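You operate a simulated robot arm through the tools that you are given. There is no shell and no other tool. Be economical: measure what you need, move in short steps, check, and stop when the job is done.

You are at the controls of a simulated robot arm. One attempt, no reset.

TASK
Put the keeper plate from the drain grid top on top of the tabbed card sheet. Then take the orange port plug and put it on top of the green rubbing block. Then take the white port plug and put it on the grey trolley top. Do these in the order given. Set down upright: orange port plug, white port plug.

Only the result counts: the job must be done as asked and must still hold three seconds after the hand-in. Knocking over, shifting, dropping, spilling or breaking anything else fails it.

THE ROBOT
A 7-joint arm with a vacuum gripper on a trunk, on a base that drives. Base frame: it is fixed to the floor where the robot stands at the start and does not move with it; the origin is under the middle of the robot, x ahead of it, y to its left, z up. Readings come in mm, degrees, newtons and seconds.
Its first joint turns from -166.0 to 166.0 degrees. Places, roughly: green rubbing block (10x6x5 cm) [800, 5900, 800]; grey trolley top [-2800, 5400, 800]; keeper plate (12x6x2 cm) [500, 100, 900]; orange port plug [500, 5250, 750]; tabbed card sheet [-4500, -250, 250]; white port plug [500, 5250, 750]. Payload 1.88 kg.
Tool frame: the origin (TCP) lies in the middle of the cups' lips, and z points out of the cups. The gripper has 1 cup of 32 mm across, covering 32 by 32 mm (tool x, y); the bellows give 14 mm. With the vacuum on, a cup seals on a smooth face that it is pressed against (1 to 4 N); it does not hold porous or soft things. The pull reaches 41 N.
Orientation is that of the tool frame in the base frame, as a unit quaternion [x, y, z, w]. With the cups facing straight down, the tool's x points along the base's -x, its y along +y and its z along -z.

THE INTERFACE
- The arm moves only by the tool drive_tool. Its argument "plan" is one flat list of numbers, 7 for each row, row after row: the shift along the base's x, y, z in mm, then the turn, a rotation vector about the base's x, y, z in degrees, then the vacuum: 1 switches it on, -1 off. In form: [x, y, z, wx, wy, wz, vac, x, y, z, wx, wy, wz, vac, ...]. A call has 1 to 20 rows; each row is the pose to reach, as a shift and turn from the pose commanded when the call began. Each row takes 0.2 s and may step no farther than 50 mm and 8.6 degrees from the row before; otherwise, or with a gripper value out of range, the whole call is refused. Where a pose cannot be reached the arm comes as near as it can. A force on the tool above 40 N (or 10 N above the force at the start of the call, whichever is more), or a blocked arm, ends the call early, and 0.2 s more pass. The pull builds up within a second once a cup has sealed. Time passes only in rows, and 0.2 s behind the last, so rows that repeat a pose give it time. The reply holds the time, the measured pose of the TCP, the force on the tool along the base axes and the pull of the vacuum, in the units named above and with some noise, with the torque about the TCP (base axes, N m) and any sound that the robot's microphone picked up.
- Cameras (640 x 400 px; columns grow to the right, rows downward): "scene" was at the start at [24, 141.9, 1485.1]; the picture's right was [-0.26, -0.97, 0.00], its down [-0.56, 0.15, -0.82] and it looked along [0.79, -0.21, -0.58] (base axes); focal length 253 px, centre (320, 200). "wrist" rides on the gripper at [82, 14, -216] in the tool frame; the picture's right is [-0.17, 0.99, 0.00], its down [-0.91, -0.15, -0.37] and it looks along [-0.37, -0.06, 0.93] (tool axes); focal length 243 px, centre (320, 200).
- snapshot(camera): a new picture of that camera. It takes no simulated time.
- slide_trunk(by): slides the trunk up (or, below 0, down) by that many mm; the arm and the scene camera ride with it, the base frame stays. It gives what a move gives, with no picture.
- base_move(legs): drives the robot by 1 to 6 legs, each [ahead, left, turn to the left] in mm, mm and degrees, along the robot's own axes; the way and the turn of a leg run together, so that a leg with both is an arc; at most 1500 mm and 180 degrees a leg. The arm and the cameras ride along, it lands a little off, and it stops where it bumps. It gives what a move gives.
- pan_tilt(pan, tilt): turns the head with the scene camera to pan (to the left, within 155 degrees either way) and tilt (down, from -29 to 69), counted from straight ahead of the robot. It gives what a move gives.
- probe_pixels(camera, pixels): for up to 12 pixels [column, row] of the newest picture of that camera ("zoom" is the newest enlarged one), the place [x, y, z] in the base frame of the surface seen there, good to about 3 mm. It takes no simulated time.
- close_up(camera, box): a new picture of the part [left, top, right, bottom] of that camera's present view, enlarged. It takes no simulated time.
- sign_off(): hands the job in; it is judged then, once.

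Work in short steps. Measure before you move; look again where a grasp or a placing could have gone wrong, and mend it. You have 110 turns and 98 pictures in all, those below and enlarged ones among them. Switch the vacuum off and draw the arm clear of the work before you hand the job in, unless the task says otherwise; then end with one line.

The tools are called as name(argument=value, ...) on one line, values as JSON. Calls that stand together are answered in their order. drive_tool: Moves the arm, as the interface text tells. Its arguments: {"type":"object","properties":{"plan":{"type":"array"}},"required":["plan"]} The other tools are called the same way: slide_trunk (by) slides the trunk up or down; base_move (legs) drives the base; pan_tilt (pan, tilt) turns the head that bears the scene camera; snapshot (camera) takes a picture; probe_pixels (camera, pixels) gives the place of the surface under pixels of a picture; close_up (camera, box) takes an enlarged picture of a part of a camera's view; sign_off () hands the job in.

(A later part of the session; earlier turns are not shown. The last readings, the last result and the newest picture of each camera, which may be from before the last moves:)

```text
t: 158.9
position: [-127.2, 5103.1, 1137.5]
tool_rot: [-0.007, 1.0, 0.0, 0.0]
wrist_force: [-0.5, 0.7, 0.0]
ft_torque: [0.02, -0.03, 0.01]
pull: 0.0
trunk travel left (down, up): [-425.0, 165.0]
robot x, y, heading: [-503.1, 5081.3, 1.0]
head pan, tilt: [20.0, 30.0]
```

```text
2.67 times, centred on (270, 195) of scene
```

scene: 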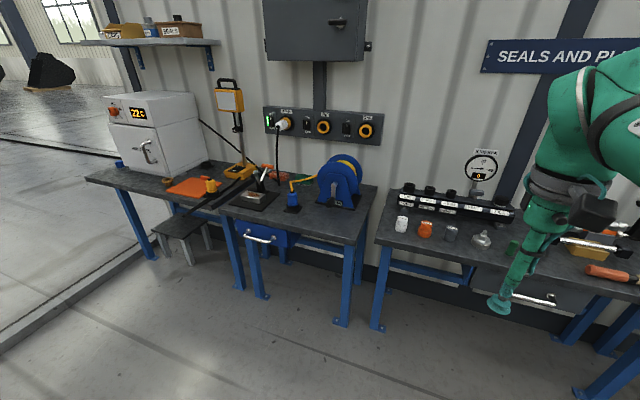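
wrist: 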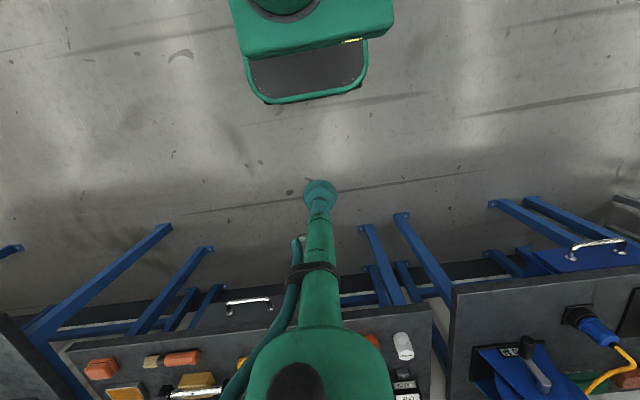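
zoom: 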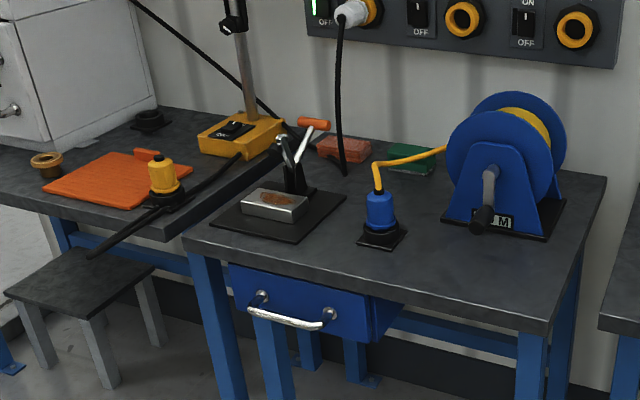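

The orange plug (top z≈862) at about (507,5170), white (503,5266). Green block is behind the blue socket. I drive ahead 480 mm and look from the wrist.

base_move(legs=[[480, 60, -1]])

snapshot(camera="wrist")

snapshot(camera="scene")

```text
t: 161.9
position: [372.9, 5157.6, 1138.6]
tool_rot: [0.003, 1.0, 0.0, 0.0]
wrist_force: [-0.2, -0.1, -0.7]
ft_torque: [-0.02, -0.01, -0.01]
pull: 0.0
trunk travel left (down, up): [-425.0, 165.0]
robot x, y, heading: [-4.6, 5145.0, -0.1]
head pan, tilt: [20.0, 30.0]
```

```text
64 pictures are left
```

wrist: 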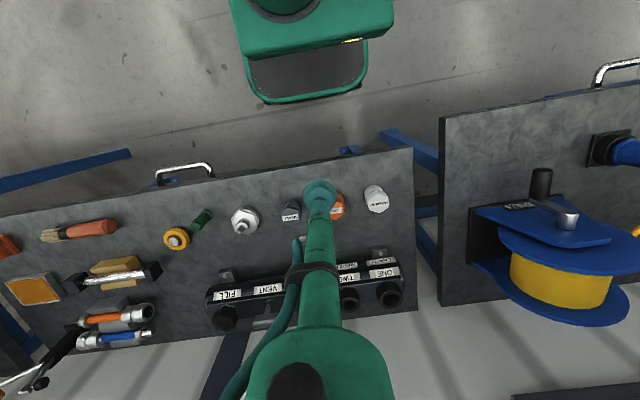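

```text
63 pictures are left
```

scene: 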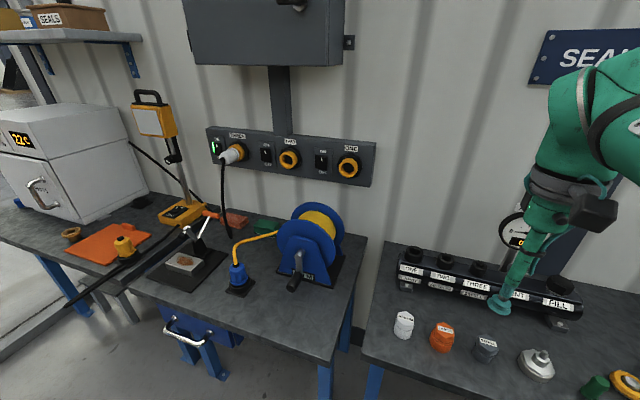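

close_up(camera="scene", box=[380, 290, 510, 372])

close_up(camera="scene", box=[180, 190, 360, 310])

```text
4.88 times, centred on (445, 331) of scene
```

zoom: 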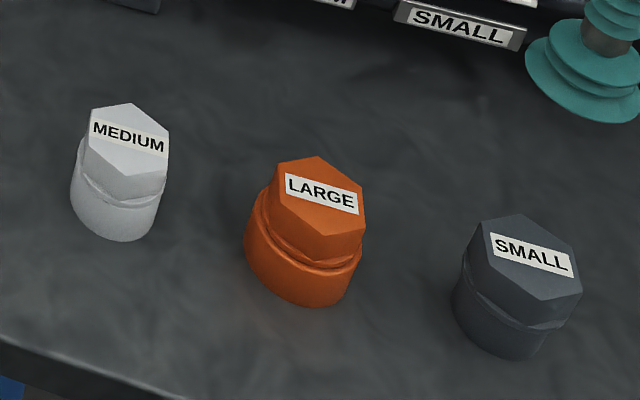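

```text
3.33 times, centred on (270, 250) of scene
```

zoom: 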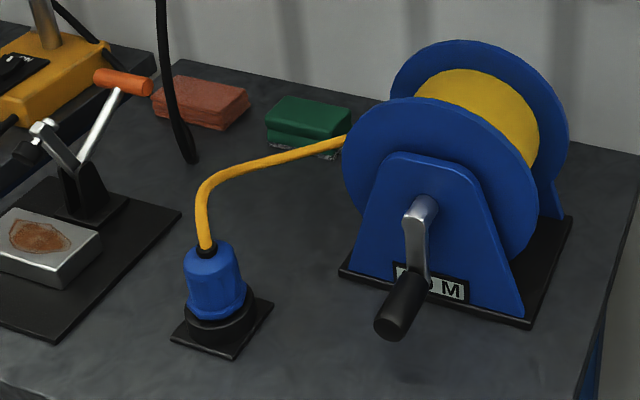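

I probe the green block, cable and reel, then the plug tops from the scene view.

probe_pixels(camera="zoom", pixels=[[308, 117], [287, 98], [350, 108], [270, 126], [333, 138], [205, 215], [220, 180], [270, 160], [345, 140], [365, 180], [455, 45], [215, 260]])

close_up(camera="scene", box=[380, 290, 510, 372])

probe_pixels(camera="zoom", pixels=[[318, 158], [362, 186], [365, 230], [326, 236], [280, 205], [320, 210], [132, 106], [168, 130], [165, 173], [90, 146], [128, 150], [300, 300]])

```text
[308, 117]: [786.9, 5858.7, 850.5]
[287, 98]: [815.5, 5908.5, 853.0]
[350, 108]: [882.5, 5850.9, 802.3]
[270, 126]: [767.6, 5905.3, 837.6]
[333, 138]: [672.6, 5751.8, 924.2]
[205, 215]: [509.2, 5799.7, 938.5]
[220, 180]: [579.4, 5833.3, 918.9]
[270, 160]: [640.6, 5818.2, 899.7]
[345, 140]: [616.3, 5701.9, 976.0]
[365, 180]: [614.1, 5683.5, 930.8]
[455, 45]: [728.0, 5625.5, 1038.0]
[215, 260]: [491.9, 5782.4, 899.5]
```

```text
4.88 times, centred on (445, 331) of scene
```

zoom: 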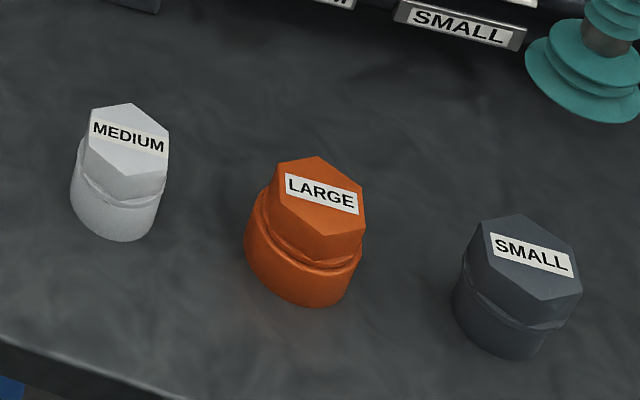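

```text
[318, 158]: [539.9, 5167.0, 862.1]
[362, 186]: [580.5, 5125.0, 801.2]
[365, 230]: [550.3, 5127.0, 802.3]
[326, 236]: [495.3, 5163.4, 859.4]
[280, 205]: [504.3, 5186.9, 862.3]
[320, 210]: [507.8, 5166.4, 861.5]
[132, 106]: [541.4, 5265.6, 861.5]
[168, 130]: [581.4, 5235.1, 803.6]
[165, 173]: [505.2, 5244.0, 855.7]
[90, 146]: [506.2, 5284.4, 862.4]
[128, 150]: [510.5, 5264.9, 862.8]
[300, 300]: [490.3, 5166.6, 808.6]
```

Orange top centre ≈ (516,5165,862). I move above it and lower to z≈885.

drive_tool(plan=[48, 2, 0, 0, 0, 0, -1, 96, 5, 0, 0, 0, 0, -1, 143, 7, 0, 0, 0, 0, -1, 143, 7, -48, 0, 0, 0, -1, 143, 7, -96, 0, 0, 0, -1, 143, 7, -144, 0, 0, 0, -1, 143, 7, -192, 0, 0, 0, -1, 143, 7, -235, 0, 0, 0, -1, 143, 7, -252, 0, 0, 0, -1, 143, 7, -252, 0, 0, 0, -1])

snapshot(camera="wrist")

close_up(camera="scene", box=[380, 250, 540, 372])

```text
t: 164.1
position: [515.0, 5165.3, 886.7]
tool_rot: [0.003, 1.0, 0.0, -0.001]
wrist_force: [-0.3, -0.4, 0.8]
ft_torque: [-0.03, 0.02, -0.01]
pull: 0.0
trunk travel left (down, up): [-425.0, 165.0]
robot x, y, heading: [2.4, 5145.3, -0.1]
head pan, tilt: [20.0, 30.0]
```

```text
59 pictures are left
```

wrist: 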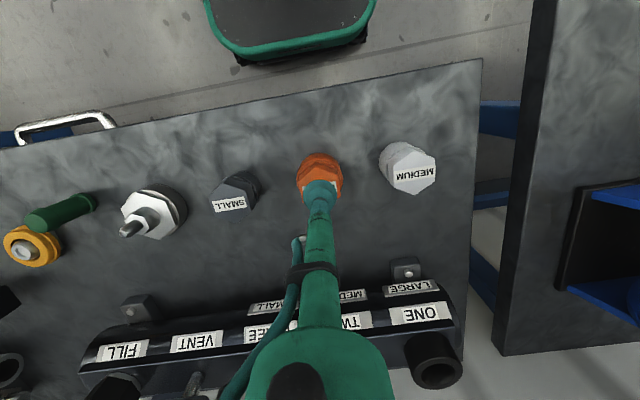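

```text
3.28 times, centred on (460, 311) of scene
```

zoom: 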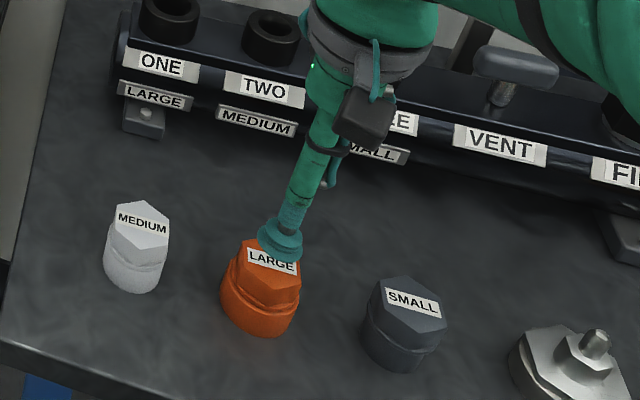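

I probe the visible hex corners with the wrist camera to refine the centre.

close_up(camera="wrist", box=[280, 140, 360, 210])

probe_pixels(camera="zoom", pixels=[[320, 180], [300, 150], [250, 260], [460, 260], [200, 200], [440, 180]])

```text
5.71 times, centred on (320, 175) of wrist
```

zoom: 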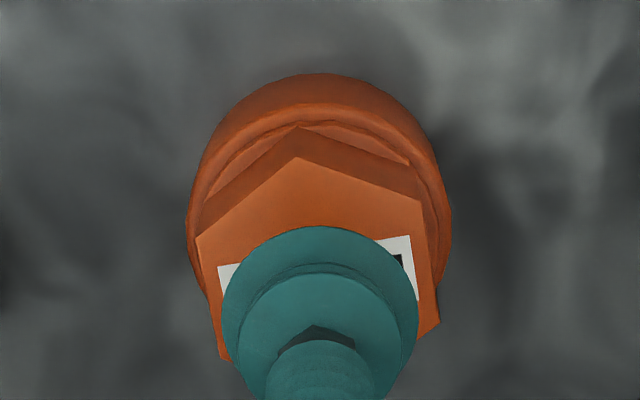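

```text
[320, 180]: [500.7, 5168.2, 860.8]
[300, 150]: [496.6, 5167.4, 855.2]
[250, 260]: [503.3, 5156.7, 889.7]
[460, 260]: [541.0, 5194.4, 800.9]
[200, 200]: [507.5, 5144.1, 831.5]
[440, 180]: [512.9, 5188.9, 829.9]
```

The cup is over the hex centre within a few mm. I press down with vacuum on.

drive_tool(plan=[1, 0, -12, 0, 0, 0, 1, 1, 0, -20, 0, 0, 0, 1, 1, 0, -24, 0, 0, 0, 1, 1, 0, -26, 0, 0, 0, 1, 1, 0, -28, 0, 0, 0, 1, 1, 0, -28, 0, 0, 0, 1, 1, 0, -28, 0, 0, 0, 1])

```text
t: 165.7
position: [517.8, 5164.8, 858.0]
tool_rot: [0.003, 1.0, 0.0, 0.0]
wrist_force: [-0.8, 1.4, -0.2]
ft_torque: [0.0, 0.0, 0.02]
pull: 40.8
trunk travel left (down, up): [-425.0, 165.0]
robot x, y, heading: [-1.4, 5141.1, -0.3]
head pan, tilt: [20.0, 30.0]
```

Sealed. I lift it up to z≈1130.

drive_tool(plan=[0, 0, 5, 0, 0, 0, 1, 0, 0, 20, 0, 0, 0, 1, 0, 0, 60, 0, 0, 0, 1, 0, 0, 105, 0, 0, 0, 1, 0, 0, 150, 0, 0, 0, 1, 0, 0, 195, 0, 0, 0, 1, 0, 0, 240, 0, 0, 0, 1, 0, 0, 285, 0, 0, 0, 1, -45, 0, 310, 0, 0, 0, 1, -90, 0, 310, 0, 0, 0, 1, -135, 0, 310, 0, 0, 0, 1, -135, 0, 310, 0, 0, 0, 1])

snapshot(camera="wrist")

```text
refused: row 9 steps farther than a row can; nothing moved
```

```text
56 pictures are left
```

wrist: 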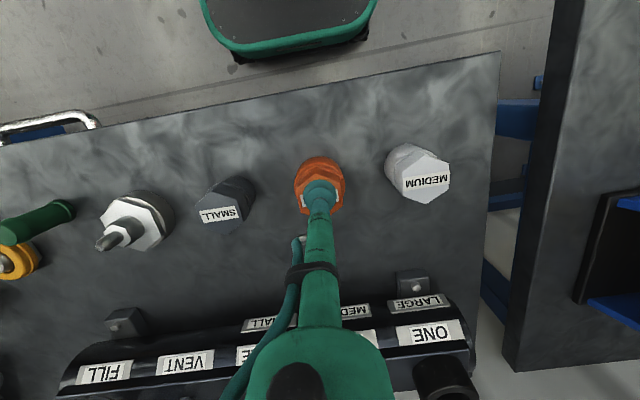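

One row was too long; I resend with a shorter step.

drive_tool(plan=[0, 0, 5, 0, 0, 0, 1, 0, 0, 20, 0, 0, 0, 1, 0, 0, 60, 0, 0, 0, 1, 0, 0, 105, 0, 0, 0, 1, 0, 0, 150, 0, 0, 0, 1, 0, 0, 195, 0, 0, 0, 1, 0, 0, 240, 0, 0, 0, 1, 0, 0, 285, 0, 0, 0, 1, -30, 0, 310, 0, 0, 0, 1, -75, 0, 310, 0, 0, 0, 1, -120, 0, 310, 0, 0, 0, 1, -140, 0, 310, 0, 0, 0, 1, -140, 0, 310, 0, 0, 0, 1])

snapshot(camera="wrist")

```text
t: 168.5
position: [376.5, 5165.2, 1168.3]
tool_rot: [0.003, 1.0, 0.0, 0.0]
wrist_force: [0.4, -0.8, -1.1]
ft_torque: [-0.01, -0.02, -0.04]
pull: 40.8
trunk travel left (down, up): [-425.0, 165.0]
robot x, y, heading: [-1.5, 5144.0, -0.5]
head pan, tilt: [20.0, 30.0]
```

```text
55 pictures are left
```

wrist: 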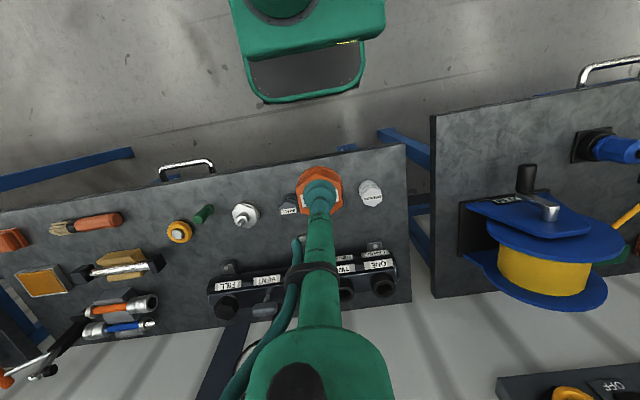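

Plug held. I check the wall cabinet and socket panel geometry near the block, then drive left along the bench.

base_move(legs=[[-40, 720, 0]])

pan_tilt(pan=20, tilt=20)

snapshot(camera="scene")

snapshot(camera="wrist")

```text
t: 172.4
position: [340.9, 5898.2, 1168.7]
tool_rot: [0.0, 1.0, 0.0, 0.0]
wrist_force: [-0.2, -0.2, -1.1]
ft_torque: [-0.01, 0.0, 0.01]
pull: 40.5
trunk travel left (down, up): [-425.0, 165.0]
robot x, y, heading: [-37.5, 5871.9, 0.2]
head pan, tilt: [20.0, 30.0]
```

```text
t: 173.2
position: [338.7, 5899.0, 1169.5]
tool_rot: [0.0, 1.0, 0.001, 0.001]
wrist_force: [0.1, -0.4, -0.7]
ft_torque: [-0.03, 0.0, 0.0]
pull: 41.0
trunk travel left (down, up): [-425.0, 165.0]
robot x, y, heading: [-40.9, 5878.4, -0.1]
head pan, tilt: [20.0, 20.0]
```

```text
54 pictures are left
```

scene: 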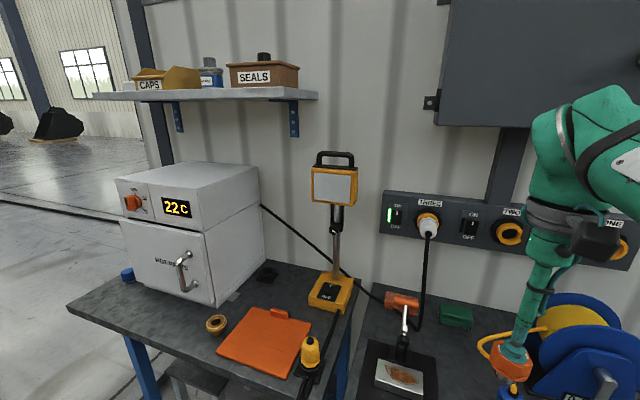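

```text
53 pictures are left
```

wrist: 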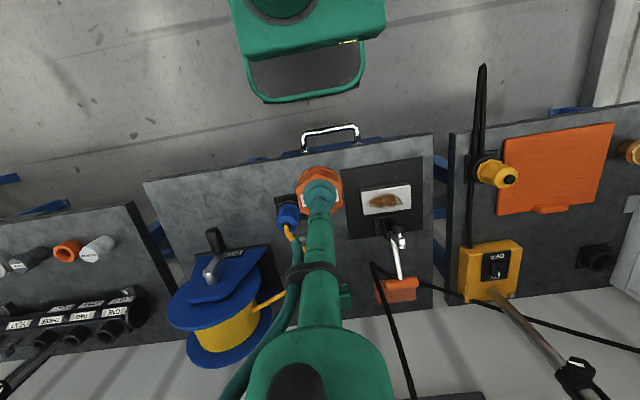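

I probe block, cable, cord, cabinet and panel.

close_up(camera="scene", box=[370, 170, 530, 350])

probe_pixels(camera="zoom", pixels=[[260, 285], [270, 305], [255, 320], [345, 325], [160, 285], [195, 180], [205, 295], [170, 320], [100, 120], [260, 120], [235, 85], [450, 150]])

probe_pixels(camera="scene", pixels=[[440, 120], [520, 120], [430, 103], [443, 303], [470, 308], [440, 325], [472, 327], [456, 308], [425, 240], [412, 325], [490, 340], [545, 325]])

```text
2.22 times, centred on (450, 260) of scene
```

zoom: 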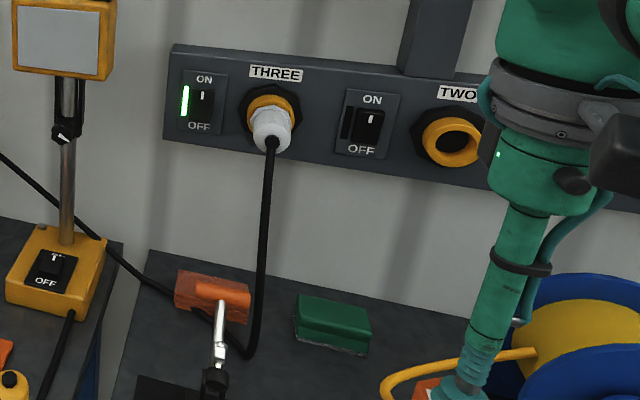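

```text
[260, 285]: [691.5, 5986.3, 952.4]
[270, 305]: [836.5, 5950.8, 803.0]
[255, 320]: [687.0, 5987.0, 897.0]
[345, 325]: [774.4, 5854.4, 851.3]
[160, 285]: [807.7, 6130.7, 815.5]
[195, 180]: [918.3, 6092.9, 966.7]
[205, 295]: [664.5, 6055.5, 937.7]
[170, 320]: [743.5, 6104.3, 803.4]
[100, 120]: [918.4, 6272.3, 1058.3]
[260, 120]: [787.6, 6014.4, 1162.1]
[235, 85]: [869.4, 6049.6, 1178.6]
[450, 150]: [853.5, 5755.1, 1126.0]
```

```text
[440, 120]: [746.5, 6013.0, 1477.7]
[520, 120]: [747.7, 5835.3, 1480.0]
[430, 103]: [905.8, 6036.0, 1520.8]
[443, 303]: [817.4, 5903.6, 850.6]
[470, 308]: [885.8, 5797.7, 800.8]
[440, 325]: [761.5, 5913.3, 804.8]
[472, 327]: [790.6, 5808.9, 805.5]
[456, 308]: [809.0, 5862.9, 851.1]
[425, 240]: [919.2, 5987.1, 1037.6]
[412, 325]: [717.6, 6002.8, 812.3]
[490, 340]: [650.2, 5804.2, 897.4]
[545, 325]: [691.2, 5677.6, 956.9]
```

I probe the bench front, drawer handle and base in the wrist view to see how close I may drive.

probe_pixels(camera="wrist", pixels=[[330, 130], [305, 150], [355, 135], [270, 165], [400, 142], [150, 190], [300, 98], [255, 50], [380, 32], [380, 10], [240, 50], [430, 150]])

probe_pixels(camera="scene", pixels=[[590, 95], [570, 105], [555, 240], [600, 240], [540, 300], [530, 215]])

```text
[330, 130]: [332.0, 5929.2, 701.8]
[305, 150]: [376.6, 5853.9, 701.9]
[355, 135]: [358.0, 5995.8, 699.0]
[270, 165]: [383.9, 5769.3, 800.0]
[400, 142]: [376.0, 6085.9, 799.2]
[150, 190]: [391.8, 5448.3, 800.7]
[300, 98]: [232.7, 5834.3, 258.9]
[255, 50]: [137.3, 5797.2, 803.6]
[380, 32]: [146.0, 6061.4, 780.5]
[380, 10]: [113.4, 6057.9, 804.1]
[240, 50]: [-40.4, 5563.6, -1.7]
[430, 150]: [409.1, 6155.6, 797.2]
```

```text
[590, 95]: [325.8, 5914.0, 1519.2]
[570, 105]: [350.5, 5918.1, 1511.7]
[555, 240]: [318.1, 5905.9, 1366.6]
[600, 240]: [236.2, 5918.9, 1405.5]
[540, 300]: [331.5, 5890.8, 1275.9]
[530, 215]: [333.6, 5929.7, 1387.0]
```

The cabinet (z>1478, x>747) requires a low approach: TCP≈1025 (plug bottom ≈960, above the yellow cable at ≤940). I lower the arm, and drive ahead to axis x≈118 (handle at x=330, body +186).

drive_tool(plan=[0, 0, -48, 0, 0, 0, 1, 0, 0, -96, 0, 0, 0, 1, 0, 0, -144, 0, 0, 0, 1, 0, 0, -144, 0, 0, 0, 1])

base_move(legs=[[156, 0, 0]])

snapshot(camera="wrist")

snapshot(camera="scene")

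```text
t: 174.2
position: [338.5, 5898.3, 1023.6]
tool_rot: [0.0, 1.0, 0.0, 0.0]
wrist_force: [0.3, -0.4, -1.0]
ft_torque: [0.0, 0.03, -0.01]
pull: 40.8
trunk travel left (down, up): [-425.0, 165.0]
robot x, y, heading: [-39.5, 5873.3, 0.2]
head pan, tilt: [20.0, 20.0]
```

```text
t: 175.6
position: [491.4, 5899.6, 1024.2]
tool_rot: [-0.002, 1.0, 0.0, 0.0]
wrist_force: [-0.5, -0.3, -1.5]
ft_torque: [-0.02, -0.01, 0.0]
pull: 40.5
trunk travel left (down, up): [-425.0, 165.0]
robot x, y, heading: [114.9, 5874.6, 0.1]
head pan, tilt: [20.0, 20.0]
```

```text
51 pictures are left
```

wrist: 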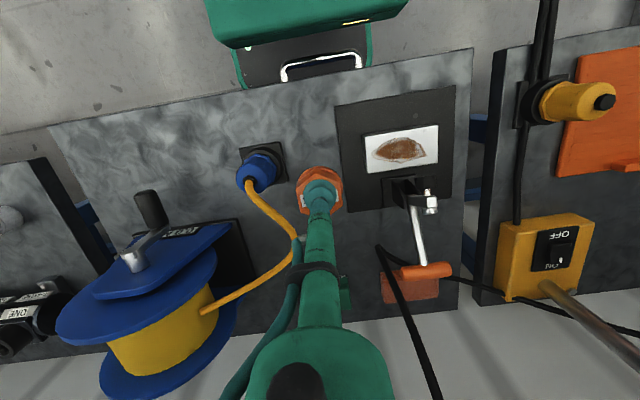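

```text
50 pictures are left
```

scene: 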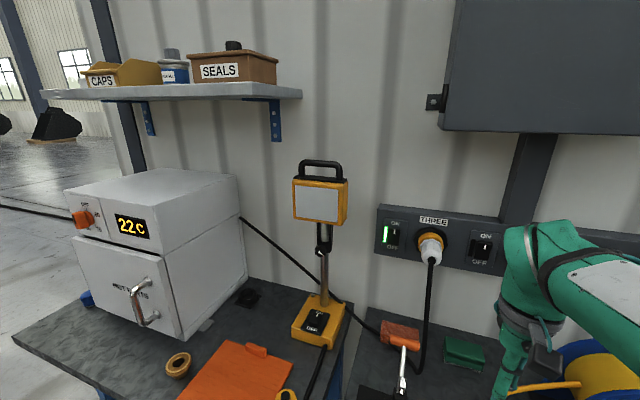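

I probe cord and block again from here before extending.

close_up(camera="scene", box=[370, 300, 530, 400])

probe_pixels(camera="zoom", pixels=[[305, 140], [460, 155], [445, 185], [300, 172], [380, 165], [300, 190], [435, 220], [205, 280], [195, 235], [225, 130]])

probe_pixels(camera="wrist", pixels=[[378, 248], [395, 280], [415, 330], [432, 375], [290, 225], [285, 262], [255, 195], [415, 240]])

```text
4.00 times, centred on (450, 350) of scene
```

zoom: 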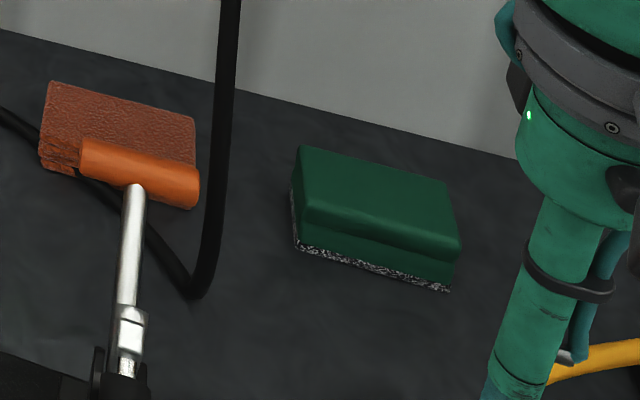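

```text
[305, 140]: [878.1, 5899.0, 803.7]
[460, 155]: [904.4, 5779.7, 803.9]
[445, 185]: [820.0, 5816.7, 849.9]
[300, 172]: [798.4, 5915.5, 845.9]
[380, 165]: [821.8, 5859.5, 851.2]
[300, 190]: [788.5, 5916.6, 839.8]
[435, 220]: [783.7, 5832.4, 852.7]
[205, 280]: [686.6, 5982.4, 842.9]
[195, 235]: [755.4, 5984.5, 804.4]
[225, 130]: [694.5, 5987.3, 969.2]
```

```text
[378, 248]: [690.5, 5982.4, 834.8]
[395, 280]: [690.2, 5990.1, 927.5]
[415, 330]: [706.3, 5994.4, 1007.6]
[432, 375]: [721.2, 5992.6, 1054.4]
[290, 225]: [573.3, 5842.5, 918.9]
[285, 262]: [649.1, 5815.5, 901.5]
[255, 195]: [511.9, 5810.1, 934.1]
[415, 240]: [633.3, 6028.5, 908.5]
```

I probe a grid on the block top for flatness and centre.

probe_pixels(camera="zoom", pixels=[[378, 195], [350, 185], [410, 205], [310, 155], [440, 188], [452, 235], [310, 205], [380, 220], [380, 235], [372, 170], [310, 180], [345, 160]])

```text
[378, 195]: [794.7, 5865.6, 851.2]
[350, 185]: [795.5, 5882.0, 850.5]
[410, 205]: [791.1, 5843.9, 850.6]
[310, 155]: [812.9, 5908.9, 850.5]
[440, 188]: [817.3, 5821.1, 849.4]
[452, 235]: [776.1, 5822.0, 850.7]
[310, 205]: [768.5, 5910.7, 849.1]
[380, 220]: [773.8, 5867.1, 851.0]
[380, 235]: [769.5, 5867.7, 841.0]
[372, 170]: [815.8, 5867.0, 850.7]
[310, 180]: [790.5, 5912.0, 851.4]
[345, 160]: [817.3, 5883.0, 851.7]
```

Block top flat at z≈851, centre (796,5866). I extend at height along y≈5885 to x≈720, checking.

drive_tool(plan=[45, -14, 0, 0, 0, 0, 1, 90, -14, 0, 0, 0, 0, 1, 135, -14, 0, 0, 0, 0, 1, 180, -14, 0, 0, 0, 0, 1, 225, -14, 0, 0, 0, 0, 1, 225, -14, 0, 0, 0, 0, 1])

drive_tool(plan=[25, -5, 0, 0, 0, 0, 1, 50, -12, 0, 0, 0, 0, 1, 80, -19, 0, 0, 0, 0, 1, 80, -19, 0, 0, 0, 0, 1])

snapshot(camera="wrist")

snapshot(camera="scene")

```text
t: 176.9
position: [716.1, 5881.2, 1025.5]
tool_rot: [-0.001, 1.0, 0.001, -0.001]
wrist_force: [0.4, 0.0, -1.4]
ft_torque: [-0.01, 0.06, 0.0]
pull: 40.8
trunk travel left (down, up): [-425.0, 165.0]
robot x, y, heading: [111.8, 5876.3, 0.1]
head pan, tilt: [20.0, 20.0]
```

```text
t: 177.9
position: [798.9, 5863.7, 1024.3]
tool_rot: [-0.002, 1.0, 0.0, -0.001]
wrist_force: [0.8, -0.6, -1.1]
ft_torque: [0.0, 0.04, -0.02]
pull: 40.8
trunk travel left (down, up): [-425.0, 165.0]
robot x, y, heading: [111.4, 5870.8, 0.2]
head pan, tilt: [20.0, 20.0]
```

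```text
48 pictures are left
```

wrist: 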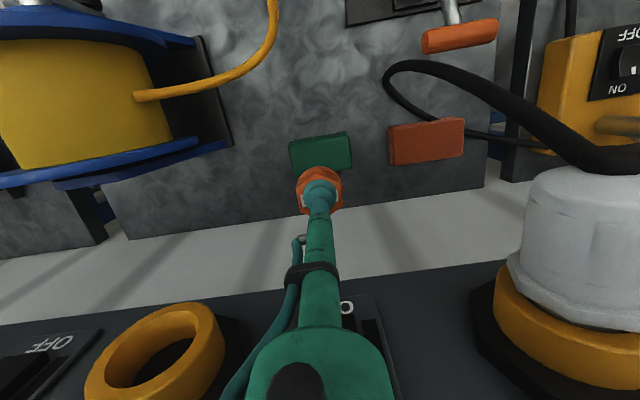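

```text
47 pictures are left
```

scene: 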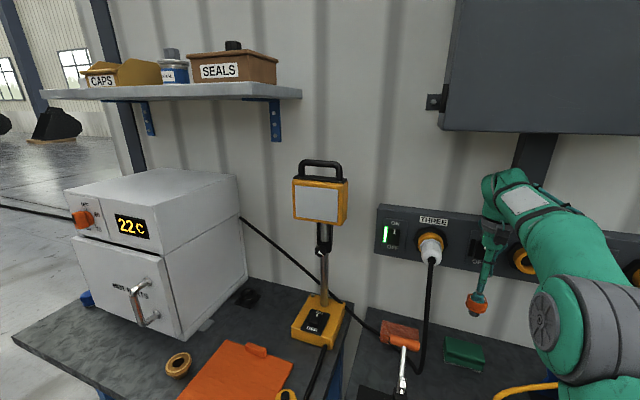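

Pose reached upright. Before descending, I check the panel clearance for the wrist: probe panel and switch near the tool.

probe_pixels(camera="wrist", pixels=[[346, 307], [372, 330], [390, 370], [240, 300], [420, 285], [340, 300], [205, 320], [290, 152], [350, 135], [352, 165], [293, 170]])

close_up(camera="scene", box=[420, 150, 580, 380])

probe_pixels(camera="zoom", pixels=[[180, 110], [175, 140], [185, 165], [130, 150], [300, 150], [200, 60], [130, 60], [110, 170]])

```text
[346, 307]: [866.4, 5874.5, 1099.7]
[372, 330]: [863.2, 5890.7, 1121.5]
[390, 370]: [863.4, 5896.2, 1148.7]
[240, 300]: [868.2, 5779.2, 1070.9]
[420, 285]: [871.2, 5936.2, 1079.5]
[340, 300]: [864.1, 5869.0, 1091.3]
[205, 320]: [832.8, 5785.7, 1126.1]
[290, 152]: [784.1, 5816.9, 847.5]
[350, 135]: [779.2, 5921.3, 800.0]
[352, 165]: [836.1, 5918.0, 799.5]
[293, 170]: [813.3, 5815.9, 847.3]
```

```text
1.74 times, centred on (500, 265) of scene
```

zoom: 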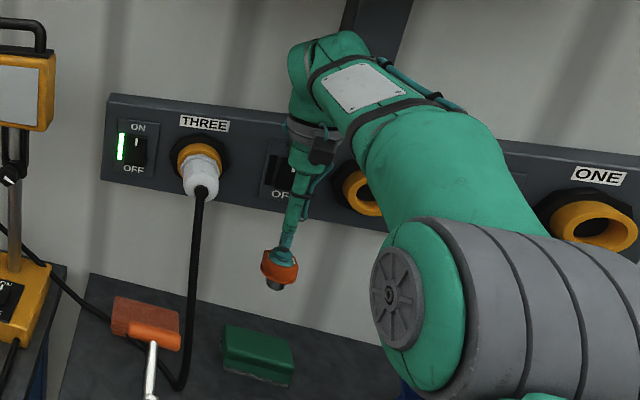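

```text
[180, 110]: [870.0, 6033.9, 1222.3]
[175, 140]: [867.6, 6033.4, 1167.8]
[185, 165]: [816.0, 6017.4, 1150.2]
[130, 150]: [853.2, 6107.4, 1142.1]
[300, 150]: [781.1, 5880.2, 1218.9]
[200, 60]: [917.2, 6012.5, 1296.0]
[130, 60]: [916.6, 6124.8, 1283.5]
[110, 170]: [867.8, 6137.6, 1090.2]
```

Clearance between wrist ring and panel (x≈863) is small, so I aim at x≈789 (still well on the block) and descend partway.

drive_tool(plan=[-5, 1, -10, 0, 0, 0, 1, -10, 1, -30, 0, 0, 0, 1, -10, 1, -50, 0, 0, 0, 1, -10, 1, -70, 0, 0, 0, 1, -10, 1, -85, 0, 0, 0, 1, -10, 1, -85, 0, 0, 0, 1])

snapshot(camera="wrist")

close_up(camera="scene", box=[420, 170, 580, 380])

```text
t: 179.3
position: [786.8, 5866.6, 939.2]
tool_rot: [-0.002, 1.0, 0.0, 0.001]
wrist_force: [0.3, 0.6, -1.7]
ft_torque: [0.0, 0.01, -0.01]
pull: 40.7
trunk travel left (down, up): [-425.0, 165.0]
robot x, y, heading: [110.9, 5872.8, 0.2]
head pan, tilt: [20.0, 20.0]
```

```text
45 pictures are left
```

wrist: 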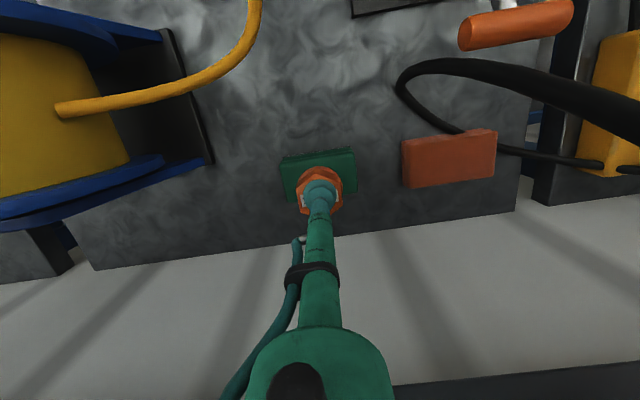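

```text
1.90 times, centred on (500, 275) of scene
```

zoom: 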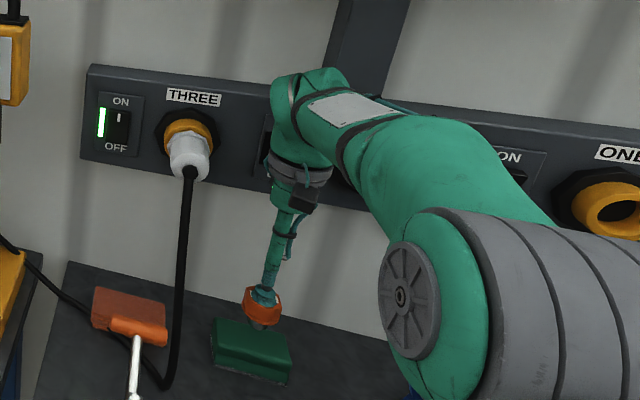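

No contact. I descend slowly to the block top.

drive_tool(plan=[2, 0, -10, 0, 0, 0, 1, 3, 0, -18, 0, 0, 0, 1, 3, 0, -22, 0, 0, 0, 1, 3, 0, -24, 0, 0, 0, 1, 3, 0, -25, 0, 0, 0, 1, 3, 0, -25, 0, 0, 0, 1])

```text
t: 180.8
position: [788.6, 5867.5, 914.2]
tool_rot: [-0.002, 1.0, 0.0, 0.0]
wrist_force: [0.5, -0.1, -1.7]
ft_torque: [0.0, 0.02, 0.01]
pull: 40.8
trunk travel left (down, up): [-425.0, 165.0]
robot x, y, heading: [112.2, 5876.8, 0.3]
head pan, tilt: [20.0, 20.0]
```

drive_tool(plan=[0, -1, -1, 0, 0, 0, 1, 0, -1, -2, 0, 0, 0, 1, 0, -1, -3, 0, 0, 0, 1, 0, -1, -3, 0, 0, 0, 1])

```text
t: 181.8
position: [789.2, 5866.6, 910.2]
tool_rot: [-0.002, 1.0, 0.0, -0.001]
wrist_force: [0.2, 0.6, -0.8]
ft_torque: [-0.01, -0.04, 0.03]
pull: 40.9
trunk travel left (down, up): [-425.0, 165.0]
robot x, y, heading: [112.3, 5871.1, 0.1]
head pan, tilt: [20.0, 20.0]
```

Nearly there; 1 mm steps more.

drive_tool(plan=[0, 0, -1, 0, 0, 0, 1, 0, 0, -2, 0, 0, 0, 1, 0, 0, -2, 0, 0, 0, 1])

```text
t: 182.6
position: [787.7, 5867.8, 909.9]
tool_rot: [-0.002, 1.0, 0.0, 0.0]
wrist_force: [-0.1, 0.3, -0.7]
ft_torque: [-0.01, -0.04, -0.01]
pull: 40.9
trunk travel left (down, up): [-425.0, 165.0]
robot x, y, heading: [113.2, 5874.3, 0.4]
head pan, tilt: [20.0, 20.0]
```

drive_tool(plan=[0, 0, -1, 0, 0, 0, 1, 0, 0, -2, 0, 0, 0, 1, 0, 0, -2, 0, 0, 0, 1])

close_up(camera="scene", box=[440, 290, 540, 390])

```text
t: 183.3
position: [788.9, 5867.1, 906.9]
tool_rot: [-0.002, 1.0, 0.001, 0.0]
wrist_force: [0.7, 0.3, -0.8]
ft_torque: [0.02, -0.02, -0.01]
pull: 40.6
trunk travel left (down, up): [-425.0, 165.0]
robot x, y, heading: [114.8, 5873.1, 0.3]
head pan, tilt: [20.0, 20.0]
```

```text
4.00 times, centred on (490, 340) of scene
```

zoom: 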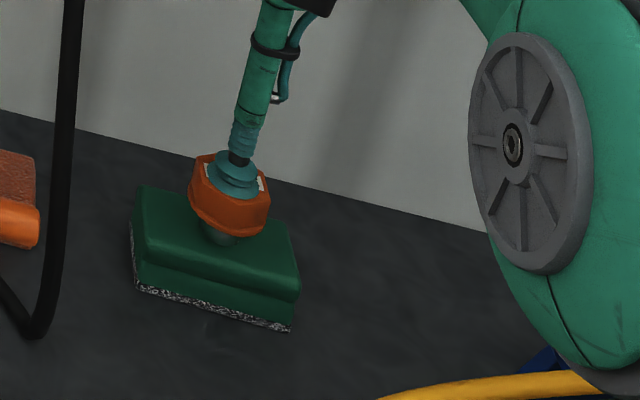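

Beneath the orange body there is a dark stem-like thing at zoom (225,237). I look closer.

close_up(camera="scene", box=[480, 322, 512, 354])

probe_pixels(camera="zoom", pixels=[[200, 330], [170, 310], [230, 345], [230, 300], [300, 180], [100, 250], [320, 250], [200, 400]])

```text
12.50 times, centred on (496, 338) of scene
```

zoom: 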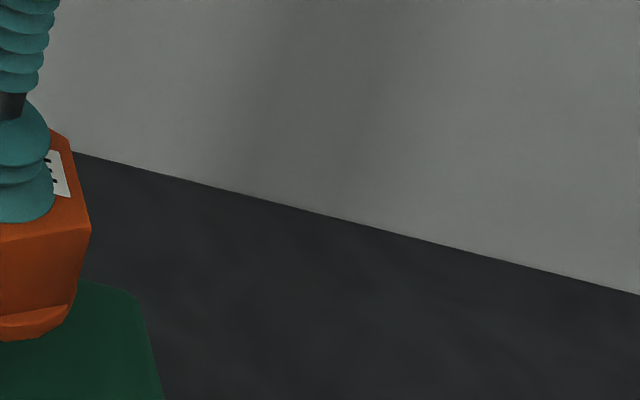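

```text
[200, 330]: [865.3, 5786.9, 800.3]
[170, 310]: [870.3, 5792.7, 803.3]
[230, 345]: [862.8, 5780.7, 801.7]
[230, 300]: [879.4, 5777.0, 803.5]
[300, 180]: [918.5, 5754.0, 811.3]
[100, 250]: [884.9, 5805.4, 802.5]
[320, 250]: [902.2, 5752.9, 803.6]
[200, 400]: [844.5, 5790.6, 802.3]
```

close_up(camera="scene", box=[465, 320, 515, 370])

probe_pixels(camera="zoom", pixels=[[190, 225], [170, 190], [210, 235], [190, 240], [150, 220], [200, 180], [230, 200], [190, 250]])

```text
8.00 times, centred on (490, 345) of scene
```

zoom: 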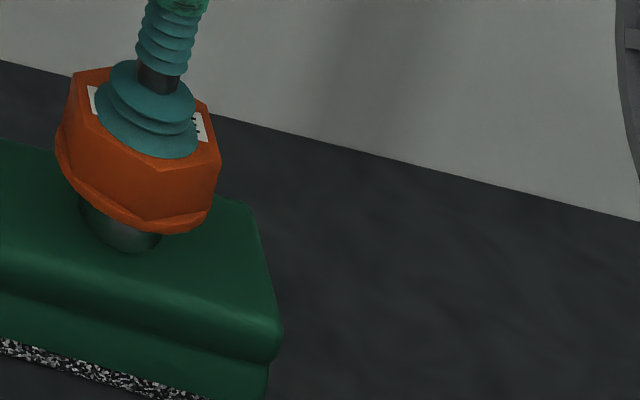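

```text
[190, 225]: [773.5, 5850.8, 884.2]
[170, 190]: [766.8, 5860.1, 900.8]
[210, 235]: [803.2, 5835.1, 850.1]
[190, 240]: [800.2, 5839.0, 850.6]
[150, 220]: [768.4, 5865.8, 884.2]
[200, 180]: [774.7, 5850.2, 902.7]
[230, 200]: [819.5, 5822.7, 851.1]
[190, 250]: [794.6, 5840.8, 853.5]
```

The plug is a hex head with a grey stem (it came out of an orange ring that stays on the bench). Stem bottom is nearly at the block; I continue until contact.

drive_tool(plan=[0, 0, -1, 0, 0, 0, 1, 0, 0, -2, 0, 0, 0, 1, 0, 0, -3, 0, 0, 0, 1, 0, 0, -3, 0, 0, 0, 1])

close_up(camera="scene", box=[455, 320, 505, 370])

probe_pixels(camera="zoom", pixels=[[190, 235], [210, 245], [170, 220], [215, 255], [250, 170], [230, 250]])

```text
t: 184.3
position: [790.4, 5867.6, 903.6]
tool_rot: [-0.002, 1.0, -0.001, 0.0]
wrist_force: [0.0, 0.3, -1.3]
ft_torque: [0.02, 0.03, 0.02]
pull: 40.6
trunk travel left (down, up): [-425.0, 165.0]
robot x, y, heading: [116.6, 5876.1, 0.2]
head pan, tilt: [20.0, 20.0]
```

```text
8.00 times, centred on (480, 345) of scene
```

zoom: 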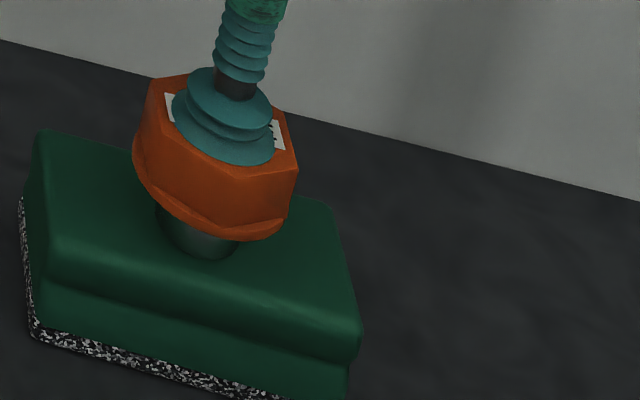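

```text
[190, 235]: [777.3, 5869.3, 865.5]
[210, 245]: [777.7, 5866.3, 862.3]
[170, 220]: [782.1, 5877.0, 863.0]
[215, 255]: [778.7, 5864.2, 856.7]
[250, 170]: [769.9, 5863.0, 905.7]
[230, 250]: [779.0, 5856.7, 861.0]
```

Stem bottom at ≈855; about 4 mm to go.

drive_tool(plan=[0, 0, -1, 0, 0, 0, 1, 0, 0, -2, 0, 0, 0, 1, 0, 0, -3, 0, 0, 0, 1, 0, 0, -3, 0, 0, 0, 1])

```text
t: 185.3
position: [789.2, 5866.1, 901.1]
tool_rot: [-0.001, 1.0, 0.001, -0.001]
wrist_force: [-1.1, 0.4, 3.2]
ft_torque: [0.01, 0.04, -0.02]
pull: 40.5
trunk travel left (down, up): [-425.0, 165.0]
robot x, y, heading: [112.7, 5873.0, 0.2]
head pan, tilt: [20.0, 20.0]
```

Contact (+3 N). One more mm, release, wait, then rise gently.

drive_tool(plan=[0, 0, -1, 0, 0, 0, 1, 0, 0, -1, 0, 0, 0, -1, 0, 0, -1, 0, 0, 0, -1, 0, 0, -1, 0, 0, 0, -1, 0, 0, -1, 0, 0, 0, -1, 0, 0, -1, 0, 0, 0, -1])

drive_tool(plan=[0, 0, 2, 0, 0, 0, -1, 0, 0, 5, 0, 0, 0, -1, 0, 0, 12, 0, 0, 0, -1, 0, 0, 25, 0, 0, 0, -1, 0, 0, 50, 0, 0, 0, -1, 0, 0, 80, 0, 0, 0, -1, 0, 0, 110, 0, 0, 0, -1])

close_up(camera="scene", box=[440, 290, 540, 390])

```text
t: 186.8
position: [788.6, 5867.1, 900.6]
tool_rot: [-0.001, 1.0, 0.0, -0.001]
wrist_force: [-1.5, 0.7, 1.9]
ft_torque: [0.02, -0.01, 0.01]
pull: 0.1
trunk travel left (down, up): [-425.0, 165.0]
robot x, y, heading: [109.8, 5876.1, 0.0]
head pan, tilt: [20.0, 20.0]
```

```text
t: 188.3
position: [787.6, 5866.7, 1010.0]
tool_rot: [-0.002, 1.0, 0.0, 0.0]
wrist_force: [0.9, -0.4, -0.4]
ft_torque: [0.0, -0.01, 0.0]
pull: 0.0
trunk travel left (down, up): [-425.0, 165.0]
robot x, y, heading: [109.8, 5874.3, 0.2]
head pan, tilt: [20.0, 20.0]
```

```text
4.00 times, centred on (490, 340) of scene
```

zoom: 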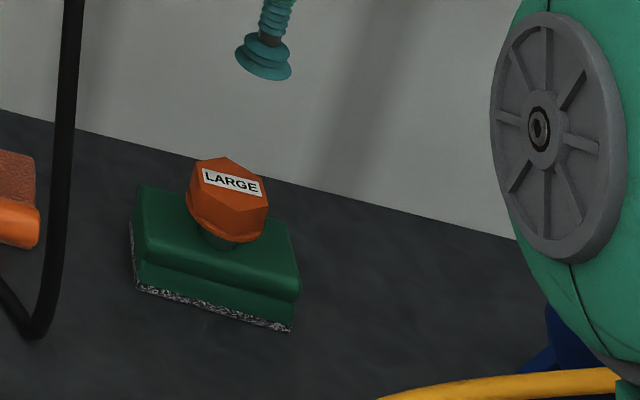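

The orange plug stands upright on the block. I retract the arm the same way, raise, then back off the bench and return to the white plug.

drive_tool(plan=[-40, 5, 5, 0, 0, 0, -1, -80, 15, 5, 0, 0, 0, -1, -125, 15, 5, 0, 0, 0, -1, -170, 15, 5, 0, 0, 0, -1, -215, 15, 5, 0, 0, 0, -1, -260, 15, 5, 0, 0, 0, -1, -300, 15, 10, 0, 0, 0, -1, -300, 15, 55, 0, 0, 0, -1, -300, 15, 100, 0, 0, 0, -1, -300, 15, 130, 0, 0, 0, -1, -300, 15, 130, 0, 0, 0, -1])

base_move(legs=[[-130, 0, 0], [0, -660, 0]])

pan_tilt(pan=15, tilt=40)

snapshot(camera="scene")

snapshot(camera="wrist")

```text
t: 190.8
position: [489.2, 5881.1, 1140.7]
tool_rot: [-0.002, 1.0, 0.001, 0.0]
wrist_force: [0.5, -0.8, 0.1]
ft_torque: [-0.01, -0.01, 0.0]
pull: 0.1
trunk travel left (down, up): [-425.0, 165.0]
robot x, y, heading: [112.2, 5873.7, 0.3]
head pan, tilt: [20.0, 20.0]
```

```text
t: 195.2
position: [360.9, 5231.1, 1141.2]
tool_rot: [0.0, 1.0, 0.0, 0.0]
wrist_force: [0.3, -0.8, 0.8]
ft_torque: [0.01, -0.02, 0.04]
pull: 0.1
trunk travel left (down, up): [-425.0, 165.0]
robot x, y, heading: [-15.1, 5225.8, -0.0]
head pan, tilt: [20.0, 20.0]
```

```text
t: 196.1
position: [361.1, 5231.0, 1141.3]
tool_rot: [0.001, 1.0, 0.0, 0.001]
wrist_force: [-0.9, -0.5, -0.5]
ft_torque: [0.0, 0.02, 0.01]
pull: 0.1
trunk travel left (down, up): [-425.0, 165.0]
robot x, y, heading: [-16.3, 5225.4, 0.2]
head pan, tilt: [15.0, 40.0]
```

```text
38 pictures are left
```

scene: 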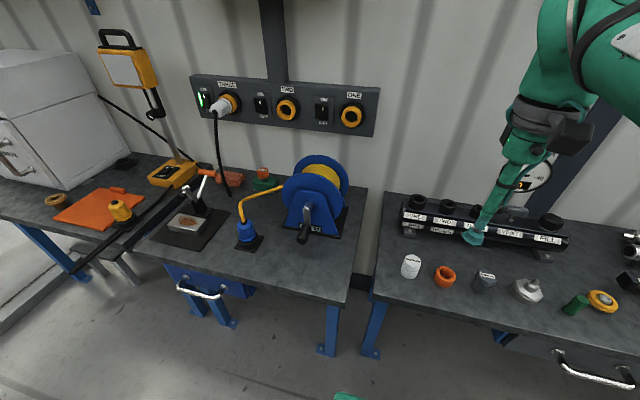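

```text
37 pictures are left
```

wrist: 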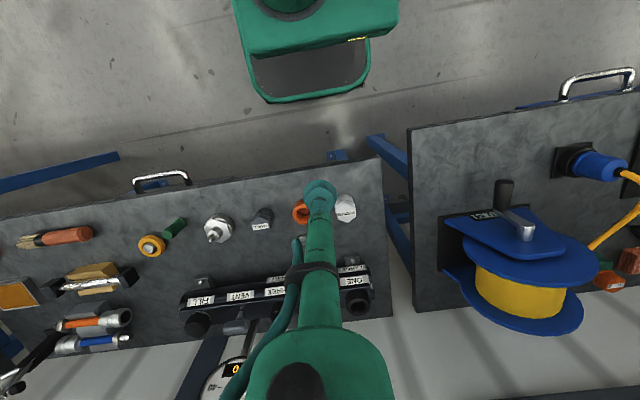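

The white plug is at scene (411,264). I zoom and probe its hex top.

close_up(camera="scene", box=[390, 240, 470, 295])

probe_pixels(camera="zoom", pixels=[[170, 125], [170, 150], [140, 145], [215, 155], [178, 178], [200, 150], [440, 235], [440, 200]])

```text
7.27 times, centred on (430, 268) of scene
```

zoom: 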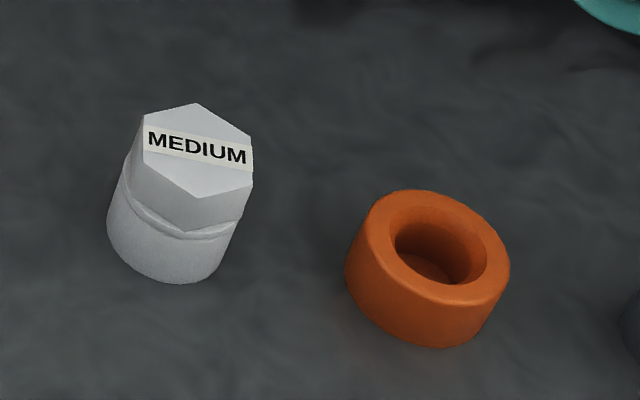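

```text
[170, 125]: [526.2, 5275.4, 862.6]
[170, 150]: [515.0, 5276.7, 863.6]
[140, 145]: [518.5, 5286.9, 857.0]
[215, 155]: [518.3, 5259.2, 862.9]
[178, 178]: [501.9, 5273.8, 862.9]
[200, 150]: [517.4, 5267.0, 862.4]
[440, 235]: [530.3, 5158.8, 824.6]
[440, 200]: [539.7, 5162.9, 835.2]
```

White hex centre ≈ (517,5267,863). I move above and down, then press with vacuum.

drive_tool(plan=[40, 9, 0, 0, 0, 0, -1, 80, 18, 0, 0, 0, 0, -1, 120, 27, 0, 0, 0, 0, -1, 156, 36, 0, 0, 0, 0, -1, 156, 36, -48, 0, 0, 0, -1, 156, 36, -96, 0, 0, 0, -1, 156, 36, -144, 0, 0, 0, -1, 156, 36, -192, 0, 0, 0, -1, 156, 36, -235, 0, 0, 0, -1, 156, 36, -255, 0, 0, 0, -1, 156, 36, -255, 0, 0, 0, -1])

close_up(camera="wrist", box=[280, 140, 360, 210])

```text
t: 198.5
position: [515.6, 5266.1, 883.2]
tool_rot: [0.001, 1.0, 0.0, 0.0]
wrist_force: [0.0, 0.0, 0.4]
ft_torque: [0.0, 0.0, 0.02]
pull: 0.0
trunk travel left (down, up): [-425.0, 165.0]
robot x, y, heading: [-18.8, 5227.2, -0.1]
head pan, tilt: [15.0, 40.0]
```

```text
5.71 times, centred on (320, 175) of wrist
```

zoom: 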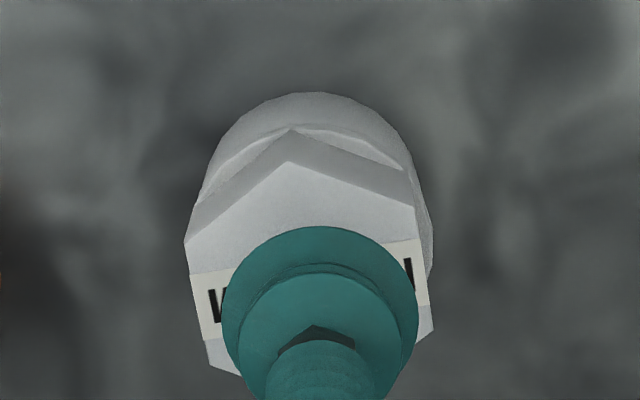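

Well centred. I press with vacuum on.

drive_tool(plan=[1, -1, -12, 0, 0, 0, 1, 1, -1, -20, 0, 0, 0, 1, 1, -1, -23, 0, 0, 0, 1, 1, -1, -25, 0, 0, 0, 1, 1, -1, -25, 0, 0, 0, 1, 1, -1, -25, 0, 0, 0, 1, 1, -1, -25, 0, 0, 0, 1])

drive_tool(plan=[0, 0, 4, 0, 0, 0, 1, 0, 0, 15, 0, 0, 0, 1, 0, 0, 45, 0, 0, 0, 1, 0, 0, 90, 0, 0, 0, 1, 0, 0, 135, 0, 0, 0, 1, 0, 0, 180, 0, 0, 0, 1, 0, 0, 225, 0, 0, 0, 1, 0, 0, 265, 0, 0, 0, 1, -45, 0, 280, 0, 0, 0, 1, -90, 0, 280, 0, 0, 0, 1, -140, 0, 280, 0, 0, 0, 1, -140, 0, 280, 0, 0, 0, 1])

snapshot(camera="wrist")

```text
t: 200.1
position: [518.3, 5266.9, 860.3]
tool_rot: [0.001, 1.0, 0.0, -0.001]
wrist_force: [0.1, -2.0, -0.2]
ft_torque: [-0.05, 0.04, 0.01]
pull: 41.0
trunk travel left (down, up): [-425.0, 165.0]
robot x, y, heading: [-17.1, 5227.9, 0.2]
head pan, tilt: [15.0, 40.0]
```

```text
t: 202.7
position: [376.4, 5266.3, 1142.2]
tool_rot: [0.0, 1.0, 0.0, -0.001]
wrist_force: [-0.7, 0.2, -1.9]
ft_torque: [0.01, 0.01, -0.02]
pull: 40.6
trunk travel left (down, up): [-425.0, 165.0]
robot x, y, heading: [-15.0, 5226.6, 0.1]
head pan, tilt: [15.0, 40.0]
```

```text
34 pictures are left
```

wrist: 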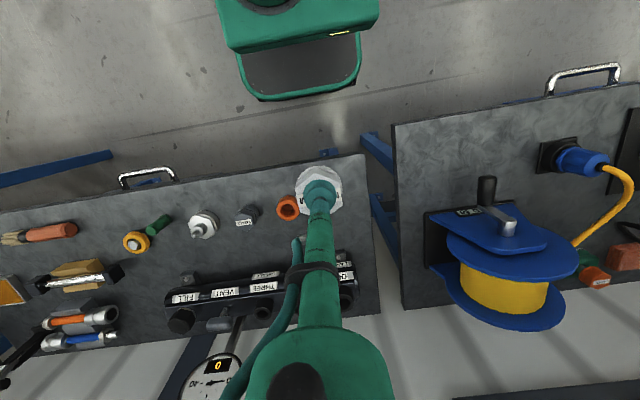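

I check in the scene view whether the white sleeve stayed on the bench.

close_up(camera="scene", box=[390, 180, 530, 300])

```text
3.33 times, centred on (460, 240) of scene
```

zoom: 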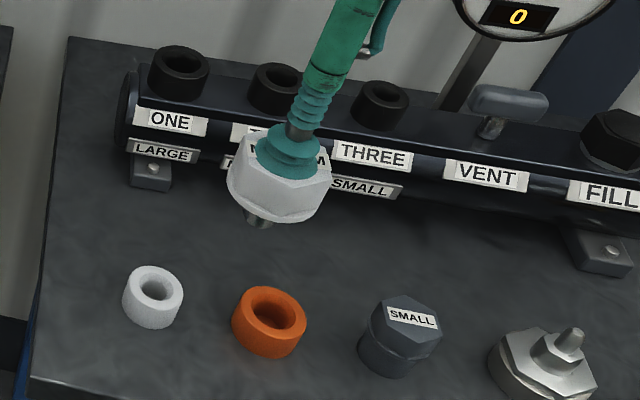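

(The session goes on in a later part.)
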